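You operate a simulated robot arm through the tools that you are given. There is no shell and no other tool. Be economical: measure what you need, move in short steps, check, and stop when the job is done.

The job below is to be done with a simulated robot arm. You get a single attempt, and the scene is never put back.

Task
Slide the bag box along the top of the folding table until it stands next to the tape box.

It is judged by the outcome, as a careful person would: the job done as asked, and still so three seconds after it is handed in. It fails if anything else is knocked over, pushed out of place, dropped, spilled or broken.

Robot
A 7-joint arm with a two-finger parallel gripper, fixed in place. Base frame: the origin is at the foot of the arm, x ahead of it, y to its left, z up; the work surface is at about z = 700. Readings come in mm, rad, newtons and seconds.
With the tool pointing down near the work surface it reaches from about 280 to 680 mm from the base axis. Its first joint turns from -1.152 to 1.152 rad. Payload 1.57 kg.
The tool frame sits at the grasp point between the pads (the TCP): z along the fingers, y along the line on which they close. The tips reach 30 mm beyond it. Largest opening 110 mm; finger width 24, thickness 12; the body of the gripper, 48 by 112 mm, starts 78 mm behind the TCP.
Orientation is that of the tool frame in the base frame, as a unit quaternion [x, y, z, w]. With the fingers straight down and closing along the base's y, the tool's x points along the base's -x, its y along +y and its z along -z.

Tools
- The arm moves only by the tool servo_tool. Its argument "targets" is a list that holds one entry, the list of rows, each a list of 7 numbers: the closure, from 0 (fully open) to 1 (shut), then the shift along the tool's x, y, z in mm, then the turn, a rotation vector about the tool's x, y, z in rad. In form: [[[gripper, dx, dy, dz, ax, ay, az], ...]]. A call has 1 to 12 rows; each row is the pose to reach, as a shift and turn from the pose commanded when the call began, along the tool's axes at that moment. Rows are played at 5 a second. More than 50 mm and 0.15 rad between two rows, or a gripper value outside its range, and nothing of the call is played. Where a pose cannot be reached the arm comes as near as it can. A force on the tool above 40 N (or 10 N above the force at the start of the call, whichever is more), or a blocked arm, ends the call early, and 0.2 s more pass. The fingers move at their own pace (about 108 mm/s each) and stop on an object; they squeeze with about 25 N. The grip force told is the motor's: it shows also when the fingers shut on nothing. Time passes only in rows, and 0.2 s behind the last, so rows that repeat a pose let the fingers close. It gives the time, the measured TCP pose, the force on the tool (base axes), the opening and the grip force at its end, in the units of the frame above (readings bear some noise), and new pictures: "views" is both (left out), scene, wrist or none.
- Cameras (640 x 400 px; columns grow to the right, rows downward): "scene" is fixed at [164.6, -411.6, 1378.6]; the picture's right is [0.68, -0.73, 0.00], its down [-0.59, -0.55, -0.60] and it looks along [0.44, 0.41, -0.80] (base axes); focal length 321 px, centre (320, 200). "wrist" rides on the gripper at [70, 16, -141] in the tool frame; the picture's right is [-0.23, 0.97, 0.00], its down [-0.86, -0.20, -0.48] and it looks along [-0.47, -0.11, 0.88] (tool axes); focal length 222 px, centre (320, 200). There is no depth. A picture from a camera that has moved, and an enlarged one, comes with that camera's place and axes in the base frame and with its lens.
- zoom(camera, box): a new picture of the part [left, top, right, bottom] of that camera's present view, enlarged. The clock stands still meanwhile.
- finish_job(): hands the job in; it is judged then, once.

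Work in short steps. Places have to be worked out from the pictures, the camera data and where the tool is seen: move nearer, look again, correct. Check each grasp and each placing, and mend what went wrong. You have 90 turns and 170 pictures in all, those below and enlarged ones among them. Open the gripper and draw the arm clear of the work before you hand the job in, unless the task says otherwise; then end with one line.

The tools are called as a command line: name --argument value ..., lists and objects as JSON in quotes. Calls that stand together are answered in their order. servo_tool: Moves the arm, as the interface text tells. Its arguments: {"type":"object","properties":{"targets":{"type":"array"},"views":{"type":"string","enum":["both","scene","wrist","none"]}},"required":["targets"]} The other tools are called the same way: zoom (camera, box) takes an enlarged picture of a part of a camera's view; finish_job () hands the job in.

At the start:

```text
time: 0.0
position: [379.0, -284.5, 950.0]
tcp_rot: [0.0, 1.0, 0.0, 0.0]
contact_force: [0.1, -0.5, 0.4]
gripper_width: 109.7
gripper_force: 0.1
```

scene: 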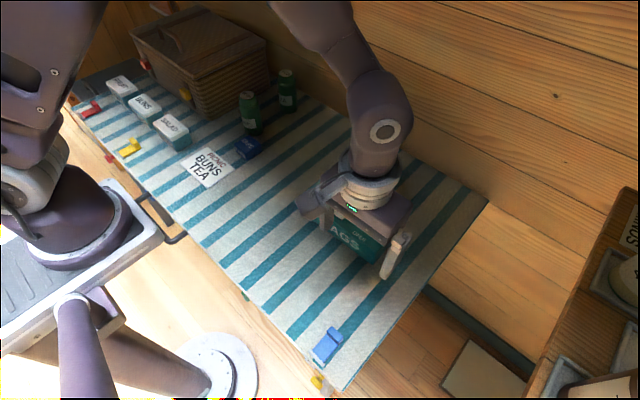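
wrist: 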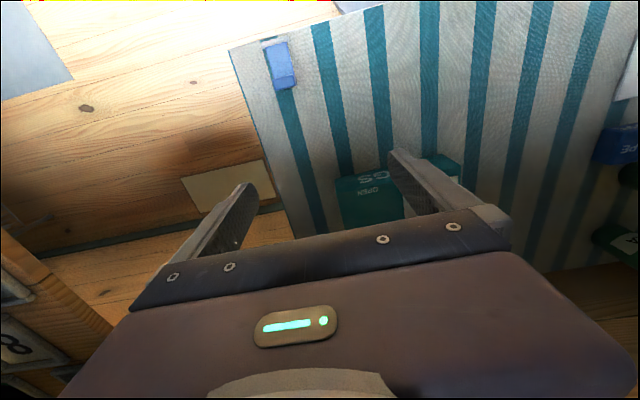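

The green "BAGS" box appears below the gripper, and the blue "TAPE" box is further to the left (+y). I'll zoom on both to measure.

zoom --camera "scene" --box '[180, 60, 340, 210]'

zoom --camera "scene" --box '[280, 160, 440, 300]'

zoom --camera "wrist" --box '[320, 100, 640, 300]'

```text
2.67 times, centred on (260, 135) of scene
camera zoom: at [164.6, -411.6, 1378.6], right [0.68, -0.73, 0.0], down [-0.59, -0.55, -0.6], along [0.44, 0.41, -0.8], focal length 855 px, centre (480, 373)
```

zoom: 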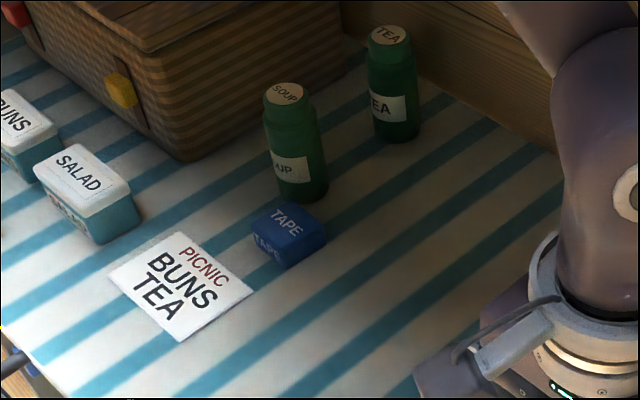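

```text
2.86 times, centred on (360, 230) of scene
camera zoom: at [164.6, -411.6, 1378.6], right [0.68, -0.73, 0.0], down [-0.59, -0.55, -0.6], along [0.44, 0.41, -0.8], focal length 916 px, centre (206, 114)
```

zoom: 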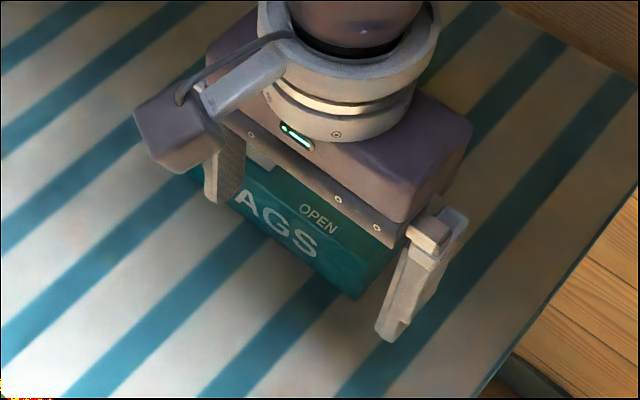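

```text
2.00 times, centred on (480, 200) of wrist
camera zoom: at [309.2, -269.4, 1089.8], right [0.23, 0.97, 0.0], down [0.86, -0.2, 0.48], along [0.47, -0.11, -0.88], focal length 444 px, centre (0, 200)
```

zoom: 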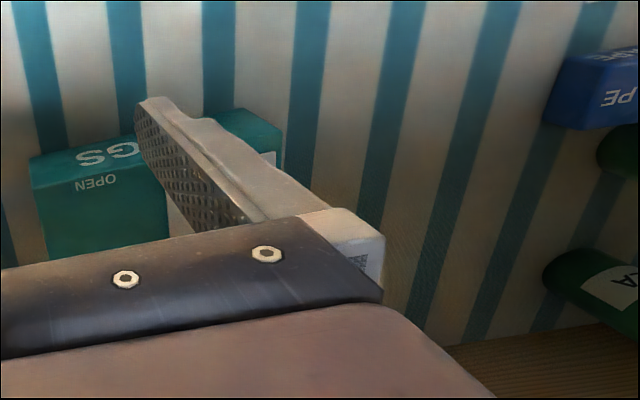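

To get an unobstructed view of both boxes I'll shift the arm at this height to about y = 0, between them.

servo_tool --targets '[[[0, 0, 45, 0, 0, 0, 0], [0, 0, 90, 0, 0, 0, 0], [0, 0, 135, 0, 0, 0, 0], [0, 0, 180, 0, 0, 0, 0], [0, 0, 225, 0, 0, 0, 0], [0, 0, 265, 0, 0, 0, 0], [0, 0, 265, 0, 0, 0, 0]]]'

```text
time: 1.6
position: [377.8, -17.8, 947.7]
tcp_rot: [0.0, 1.0, 0.0, 0.0]
contact_force: [-0.3, 0.2, -0.6]
gripper_width: 110.0
gripper_force: 0.0
camera wrist: at [309.2, -3.1, 1088.0], right [0.23, 0.97, 0.0], down [0.85, -0.2, 0.48], along [0.47, -0.11, -0.88], focal length 222 px, centre (320, 200)
```

scene: 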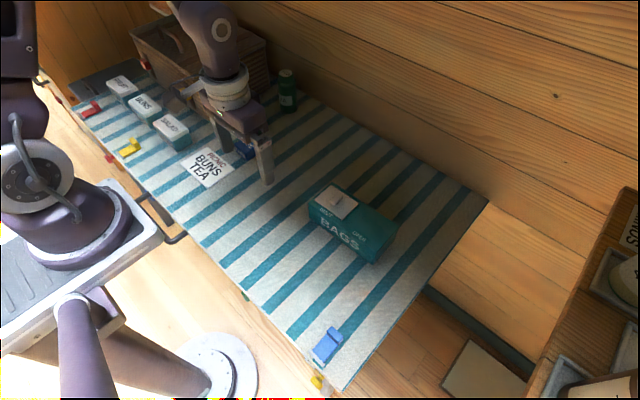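
wrist: 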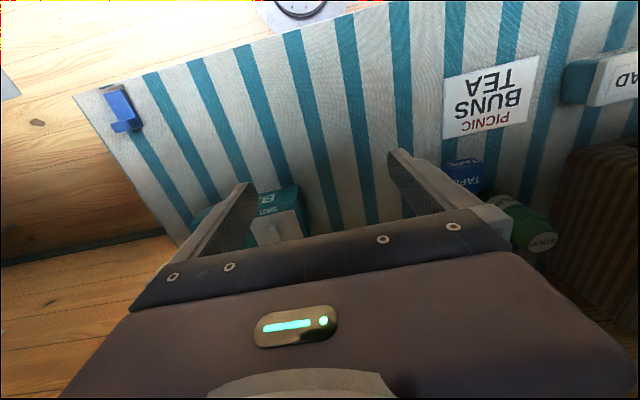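

zoom --camera "scene" --box '[290, 165, 418, 275]'

zoom --camera "wrist" --box '[420, 110, 580, 260]'

zoom --camera "scene" --box '[200, 100, 300, 180]'

```text
3.64 times, centred on (354, 220) of scene
camera zoom: at [164.7, -411.6, 1378.6], right [0.68, -0.73, 0.0], down [-0.59, -0.55, -0.6], along [0.44, 0.41, -0.8], focal length 1166 px, centre (196, 127)
```

zoom: 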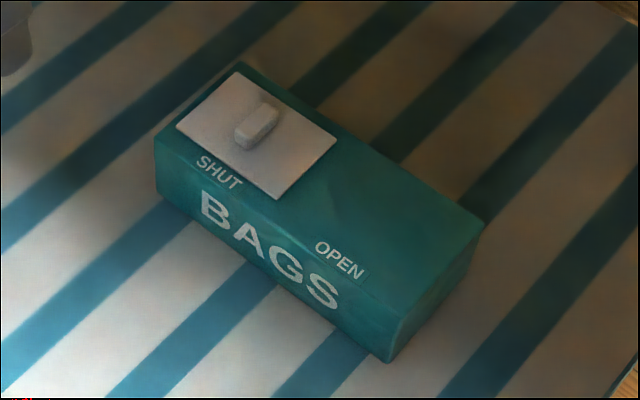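

```text
2.67 times, centred on (500, 185) of wrist
camera zoom: at [309.2, -3.1, 1088.0], right [0.23, 0.97, 0.0], down [0.85, -0.2, 0.48], along [0.47, -0.11, -0.88], focal length 592 px, centre (-160, 240)
```

zoom: 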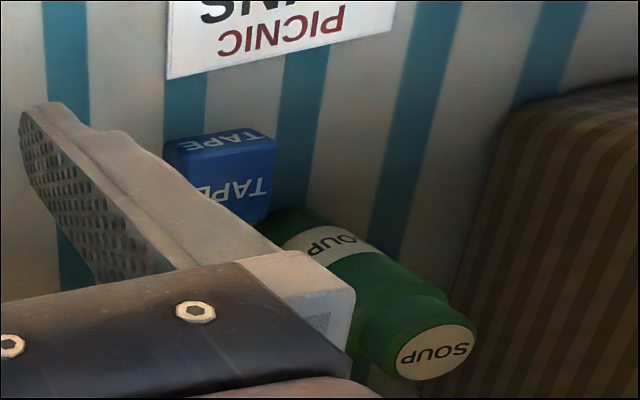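

```text
5.00 times, centred on (250, 140) of scene
camera zoom: at [164.7, -411.6, 1378.6], right [0.68, -0.73, 0.0], down [-0.59, -0.55, -0.6], along [0.44, 0.41, -0.8], focal length 1603 px, centre (670, 500)
```

zoom: 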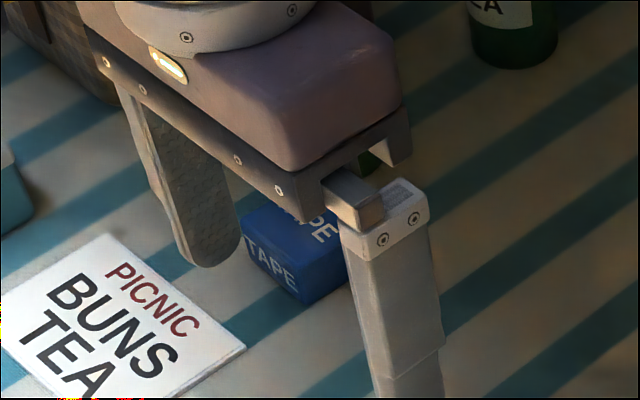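

The bag box is at x≈480–565, y≈-280…-82, about 66 high, with a loose sliding lid on top at its left end. The tape box is at x≈500–555, y≈187–247. I'll turn the gripper 90° to straddle the bag box across x on its lidless half, so the wrist camera looks toward the tape.

servo_tool --targets '[[[0, -13, -18.2, 0, 0, 0, -0.1428], [0, -26, -36.4, 0, 0, 0, -0.2856], [0, -39, -54.6, 0, 0, 0, -0.4284], [0, -52, -72.8, 0, 0, 0, -0.5712], [0, -65, -91, 0, 0, 0, -0.714], [0, -78, -109.2, 0, 0, 0, -0.8568], [0, -91, -127.4, 0, 0, 0, -0.9996], [0, -104, -145.6, 0, 0, 0, -1.1424], [0, -117, -163.8, 0, 0, 0, -1.2852], [0, -130, -182, 0, 0, 0, -1.428], [0, -143, -200, 0, 0, 0, -1.5708], [0, -143, -200, 0, 0, 0, -1.5708]]]'

```text
time: 4.2
position: [521.6, -221.3, 950.1]
tcp_rot: [0.708, -0.707, 0.0, 0.0]
contact_force: [-0.8, 0.7, -0.2]
gripper_width: 109.9
gripper_force: 0.0
camera wrist: at [505.2, -290.9, 1090.2], right [-0.97, 0.23, 0.0], down [0.2, 0.86, 0.48], along [0.11, 0.47, -0.88], focal length 222 px, centre (320, 200)
```

scene: 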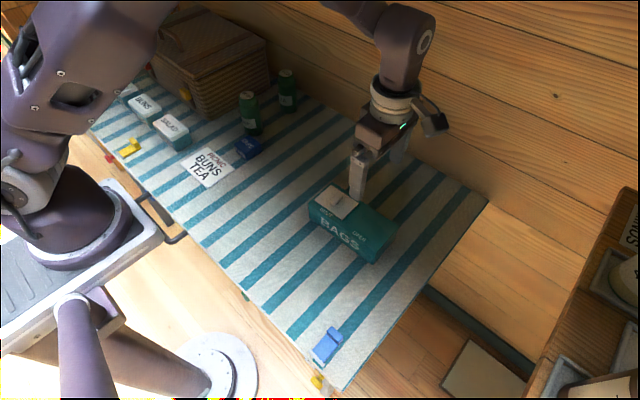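
wrist: 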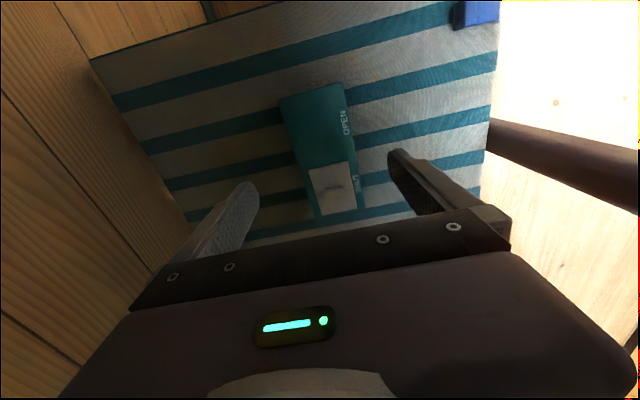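

The tool is above the lidless half; I'll measure the box edges in the wrist view before descending.

zoom --camera "wrist" --box '[240, 70, 420, 220]'

```text
2.67 times, centred on (330, 145) of wrist
camera zoom: at [505.2, -290.9, 1090.2], right [-0.97, 0.23, 0.0], down [0.2, 0.86, 0.48], along [0.11, 0.47, -0.88], focal length 592 px, centre (293, 347)
```

zoom: 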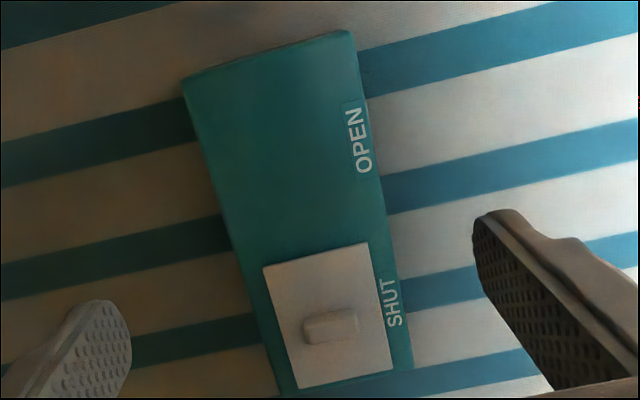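

The wrist view confirms the box top spans x≈480–564, centred on the tool. I'll lower until the tips are just above the box top and check.

servo_tool --targets '[[[0, 0, 0, 35, 0, 0, 0], [0, 0, 0, 70, 0, 0, 0], [0, 0, 0, 105, 0, 0, 0], [0, 0, 0, 130, 0, 0, 0], [0, 0, 0, 143, 0, 0, 0], [0, 0, 0, 143, 0, 0, 0]]]'

```text
time: 5.6
position: [522.7, -219.4, 805.8]
tcp_rot: [0.707, -0.707, 0.0, 0.0]
contact_force: [-0.4, 0.8, 0.0]
gripper_width: 110.1
gripper_force: 0.0
camera wrist: at [505.9, -290.0, 946.4], right [-0.97, 0.23, 0.0], down [0.2, 0.86, 0.48], along [0.11, 0.47, -0.88], focal length 222 px, centre (320, 200)
```

scene: 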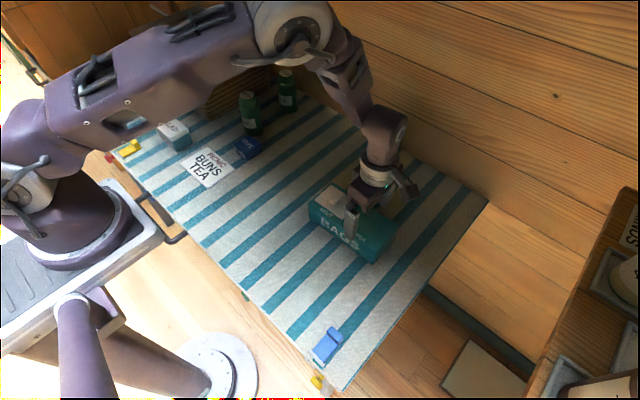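
wrist: 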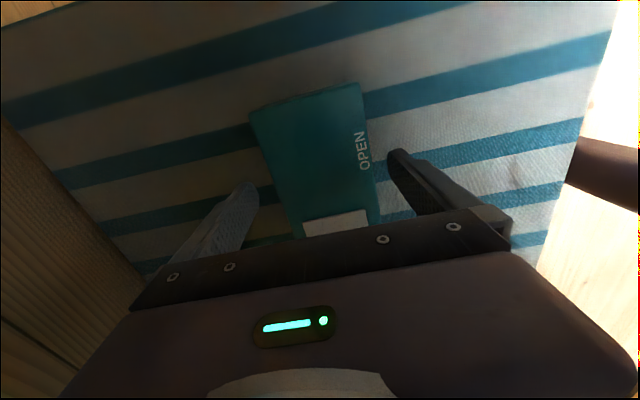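

Fingers straddle the box with clearance on both sides. I'll go down to TCP z≈740 without closing.

servo_tool --targets '[[[0, 0, 0, 20, 0, 0, 0], [0, 0, 0, 40, 0, 0, 0], [0, 0, 0, 55, 0, 0, 0], [0, 0, 0, 65, 0, 0, 0], [0, 0, 0, 65, 0, 0, 0]]]'

```text
time: 6.8
position: [523.1, -219.6, 740.0]
tcp_rot: [-0.707, 0.707, 0.0, 0.0]
contact_force: [0.8, 0.4, 1.0]
gripper_width: 110.0
gripper_force: 0.1
camera wrist: at [506.1, -289.9, 881.1], right [-0.97, 0.23, 0.0], down [0.2, 0.86, 0.48], along [0.11, 0.47, -0.88], focal length 222 px, centre (320, 200)
```

scene: 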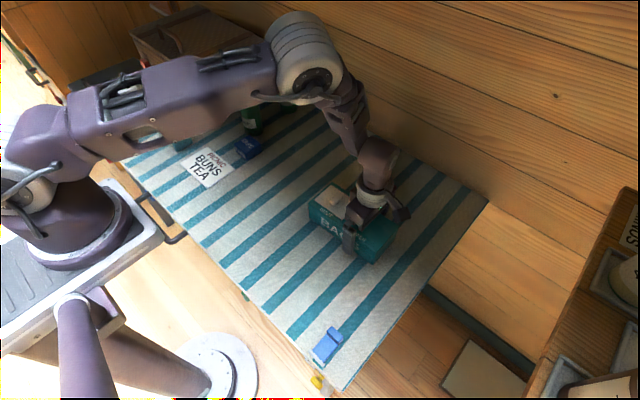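
wrist: 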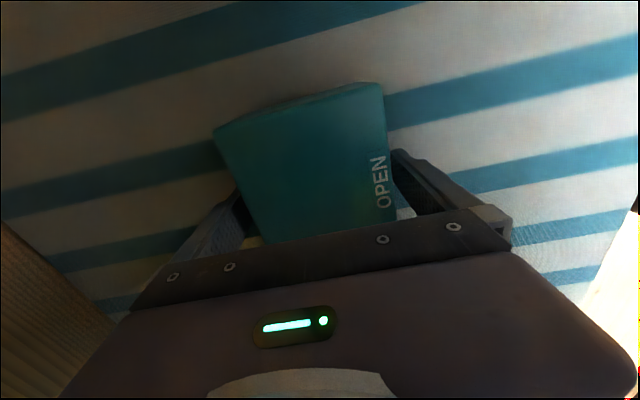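

No contact; fingers are alongside the box. I'll close on it, holding the pose.

servo_tool --targets '[[[0.15, 0, 0, 0, 0, 0, 0], [0.3, 0, 0, 0, 0, 0, 0], [0.4, 0, 0, 0, 0, 0, 0], [0.4, 0, 0, 0, 0, 0, 0]]]' --views "wrist"

```text
time: 7.8
position: [522.5, -219.1, 740.6]
tcp_rot: [0.707, -0.707, 0.0, -0.001]
contact_force: [-0.4, 0.9, -0.2]
gripper_width: 90.5
gripper_force: 25.0
camera wrist: at [506.0, -289.9, 881.3], right [-0.97, 0.23, 0.0], down [0.2, 0.86, 0.48], along [0.11, 0.47, -0.88], focal length 222 px, centre (320, 200)
```

wrist: 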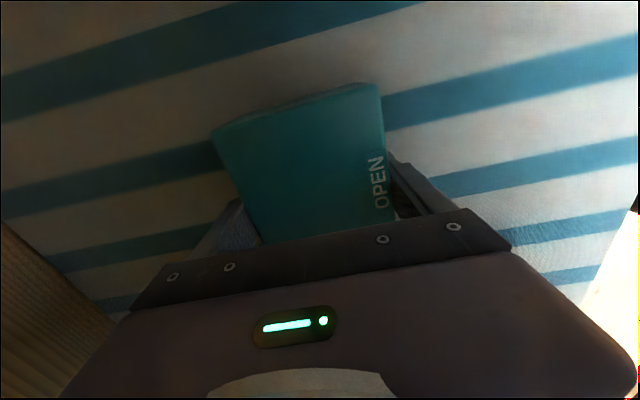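

The grip is firm (90.5 mm, 25 N). Base +y is tool −x now, so I'll slide slowly about 110 mm toward the tape box.

servo_tool --targets '[[[0.4, -4, 0, 0, 0, 0, 0], [0.4, -12, 0, 0, 0, 0, 0], [0.4, -22, 0, 0, 0, 0, 0], [0.4, -33, 0, 0, 0, 0, 0], [0.4, -45, 0, 0, 0, 0, 0], [0.4, -57, 0, 0, 0, 0, 0], [0.4, -69, 0, 0, 0, 0, 0], [0.4, -81, 0, 0, 0, 0, 0], [0.4, -92, 0, 0, 0, 0, 0], [0.4, -102, 0, 0, 0, 0, 0], [0.4, -108, 0, 0, 0, 0, 0], [0.4, -110, 0, 0, 0, 0, 0]]]'

```text
time: 10.4
position: [522.6, -109.2, 740.5]
tcp_rot: [0.708, -0.707, 0.0, 0.0]
contact_force: [0.2, 0.6, 1.0]
gripper_width: 90.7
gripper_force: 25.2
camera wrist: at [506.4, -180.5, 881.7], right [-0.97, 0.23, 0.0], down [0.2, 0.86, 0.48], along [0.11, 0.47, -0.88], focal length 222 px, centre (320, 200)
```

scene: 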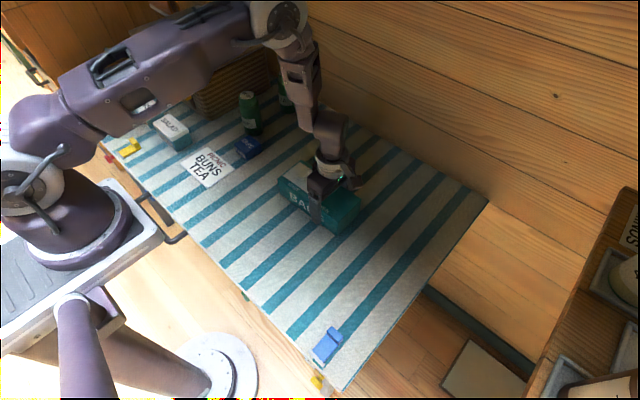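
wrist: 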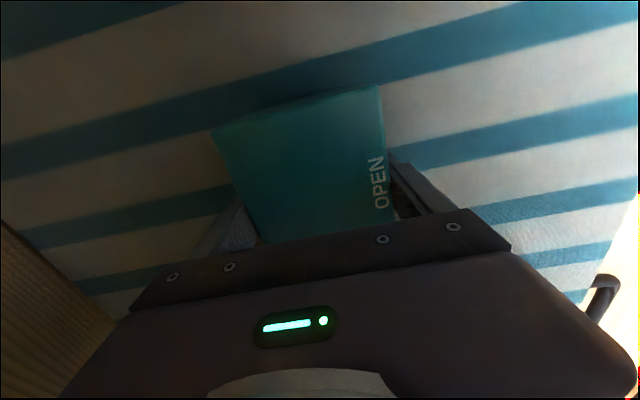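

The box follows the gripper cleanly and the tablecloth is undisturbed. Another 110 mm, leaving about 45 mm to the tape box.

servo_tool --targets '[[[0.4, -4, 0, 0, 0, 0, 0], [0.4, -12, 0, 0, 0, 0, 0], [0.4, -22, 0, 0, 0, 0, 0], [0.4, -33, 0, 0, 0, 0, 0], [0.4, -45, 0, 0, 0, 0, 0], [0.4, -57, 0, 0, 0, 0, 0], [0.4, -69, 0, 0, 0, 0, 0], [0.4, -81, 0, 0, 0, 0, 0], [0.4, -92, 0, 0, 0, 0, 0], [0.4, -102, 0, 0, 0, 0, 0], [0.4, -108, 0, 0, 0, 0, 0], [0.4, -110, 0, 0, 0, 0, 0]]]'

zoom --camera "scene" --box '[200, 110, 328, 210]'

```text
time: 13.0
position: [523.0, -0.1, 740.5]
tcp_rot: [0.707, -0.707, 0.0, 0.0]
contact_force: [0.2, -1.4, 0.2]
gripper_width: 90.6
gripper_force: 24.9
camera wrist: at [506.0, -70.6, 881.7], right [-0.97, 0.23, 0.0], down [0.2, 0.86, 0.48], along [0.11, 0.47, -0.88], focal length 222 px, centre (320, 200)
```

scene: 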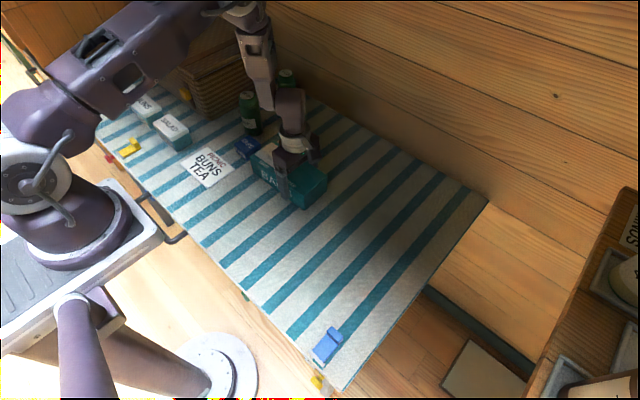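
wrist: 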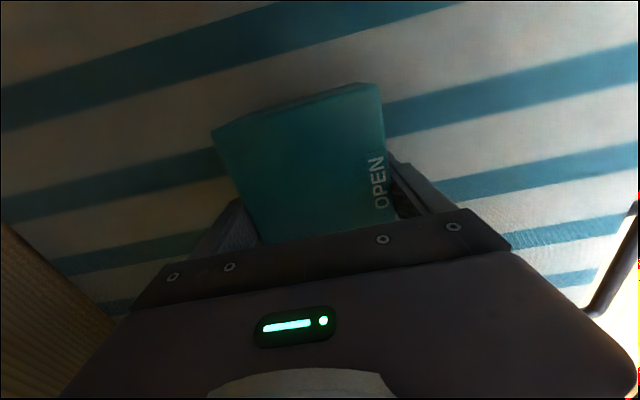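

```text
4.00 times, centred on (264, 160) of scene
camera zoom: at [164.7, -411.6, 1378.6], right [0.68, -0.73, 0.0], down [-0.59, -0.55, -0.6], along [0.44, 0.41, -0.8], focal length 1282 px, centre (544, 360)
```

zoom: 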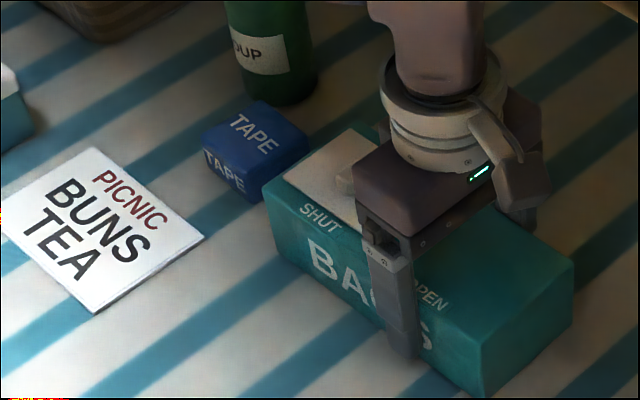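

By the zoom, the bag box's left end is at y≈138–142 and the tape's near face at y≈188–190, so the gap is about 48 mm. I'll slide another 34 mm gently and re-measure.

servo_tool --targets '[[[0.4, -3, 0, 0, 0, 0, 0], [0.4, -9, 0, 0, 0, 0, 0], [0.4, -16, 0, 0, 0, 0, 0], [0.4, -23, 0, 0, 0, 0, 0], [0.4, -29, 0, 0, 0, 0, 0], [0.4, -33, 0, 0, 0, 0, 0], [0.4, -34, 0, 0, 0, 0, 0]]]' --views "none"

zoom --camera "scene" --box '[200, 110, 310, 196]'

```text
time: 14.6
position: [523.0, 36.2, 741.6]
tcp_rot: [-0.707, 0.707, 0.001, 0.0]
contact_force: [0.2, -1.4, 0.5]
gripper_width: 90.4
gripper_force: 25.4
```

```text
4.65 times, centred on (255, 153) of scene
camera zoom: at [164.7, -411.6, 1378.6], right [0.68, -0.73, 0.0], down [-0.59, -0.55, -0.6], along [0.44, 0.41, -0.8], focal length 1491 px, centre (622, 419)
```

zoom: 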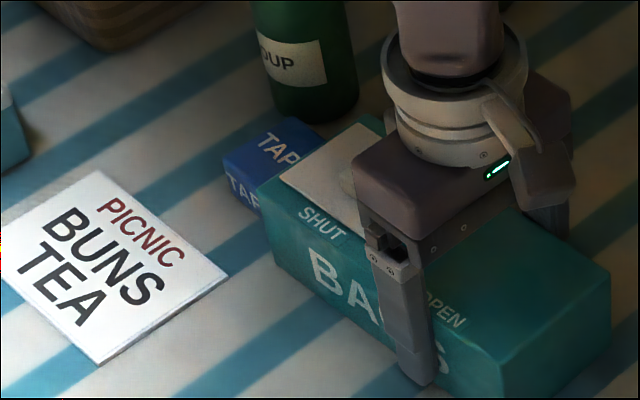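

The left end is at y≈172, giving a gap of roughly 15 mm and no contact. I'll close it by 8 mm more, slowly, stopping short of touching, then open the fingers.

servo_tool --targets '[[[0.4, -2, 0, 0, 0, 0, 0], [0.4, -5, 0, 0, 0, 0, 0], [0.4, -8, 0, 0, 0, 0, 0], [0.4, -8, 0, 0, 0, 0, 0], [0.2, -8, 0, 0, 0, 0, 0], [0.1, -8, 0, 0, 0, 0, 0], [0, -8, 0, 0, 0, 0, 0], [0, -8, 0, 0, 0, 0, 0]]]'

```text
time: 16.4
position: [521.2, 41.1, 740.5]
tcp_rot: [-0.707, 0.707, 0.0, 0.0]
contact_force: [0.0, -0.3, -0.9]
gripper_width: 110.1
gripper_force: 0.1
camera wrist: at [505.4, -28.8, 881.6], right [-0.97, 0.23, 0.0], down [0.2, 0.86, 0.48], along [0.11, 0.47, -0.88], focal length 222 px, centre (320, 200)
```

scene: 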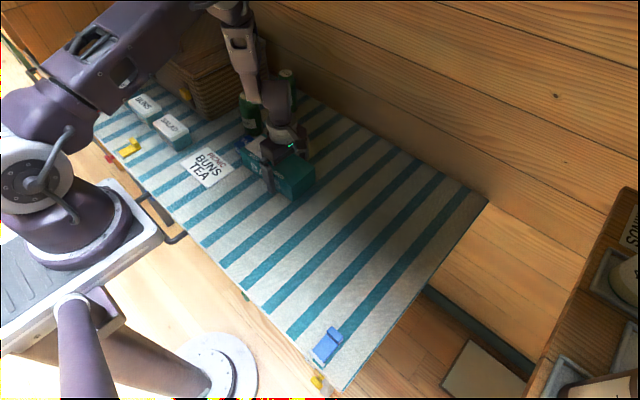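
wrist: 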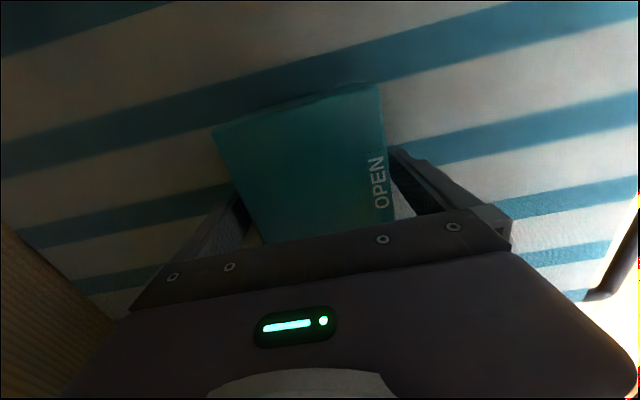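

The fingers are open and free of the box. I'll lift straight up and then draw back toward −y to see the result.

servo_tool --targets '[[[0, 0, 0, -20, 0, 0, 0], [0, 0, 0, -50, 0, 0, 0], [0, 0, 0, -90, 0, 0, 0], [0, 0, 0, -130, 0, 0, 0], [0, 0, 0, -170, 0, 0, 0], [0, 0, 0, -200, 0, 0, 0], [0, 45, 0, -200, 0, 0, 0], [0, 90, 0, -200, 0, 0, 0], [0, 135, 0, -200, 0, 0, 0], [0, 180, 0, -200, 0, 0, 0], [0, 225, 0, -200, 0, 0, 0], [0, 225, 0, -200, 0, 0, 0]]]'

zoom --camera "scene" --box '[200, 100, 330, 210]'

```text
time: 19.0
position: [522.6, -182.7, 942.0]
tcp_rot: [-0.707, 0.707, -0.001, 0.001]
contact_force: [0.7, -0.3, 0.2]
gripper_width: 109.9
gripper_force: 0.0
camera wrist: at [506.5, -254.3, 1082.1], right [-0.97, 0.23, 0.0], down [0.2, 0.86, 0.48], along [0.11, 0.47, -0.88], focal length 222 px, centre (320, 200)
```

scene: 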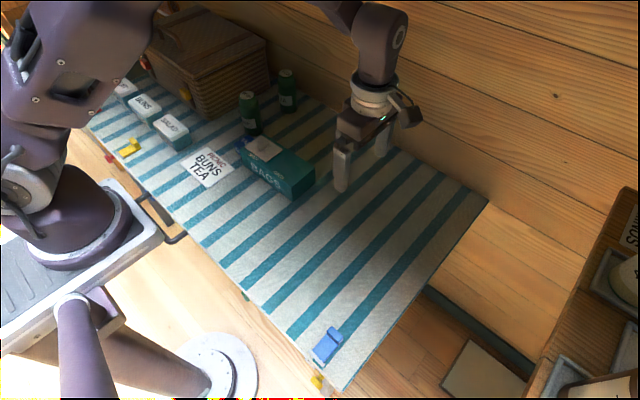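
wrist: 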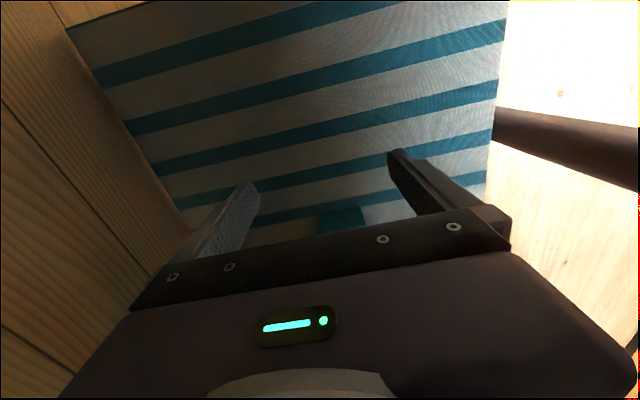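

```text
3.64 times, centred on (265, 155) of scene
camera zoom: at [164.6, -411.6, 1378.6], right [0.68, -0.73, 0.0], down [-0.59, -0.55, -0.6], along [0.44, 0.41, -0.8], focal length 1166 px, centre (520, 364)
```

zoom: 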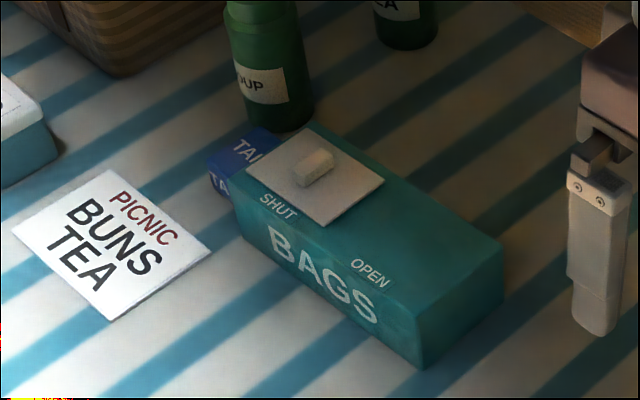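

The bag box is upright right beside the tape box, with its lid still shut. The tape box, card and bottles look unmoved, and the arm is clear, so I'm handing in.

finish_job

```text
The job is handed in.
```

I slid the bag box along the folding table until it stood next to the tape box, with a gap of roughly 10 mm. Its lid stayed shut, and nothing else appeared to move in the last pictures.
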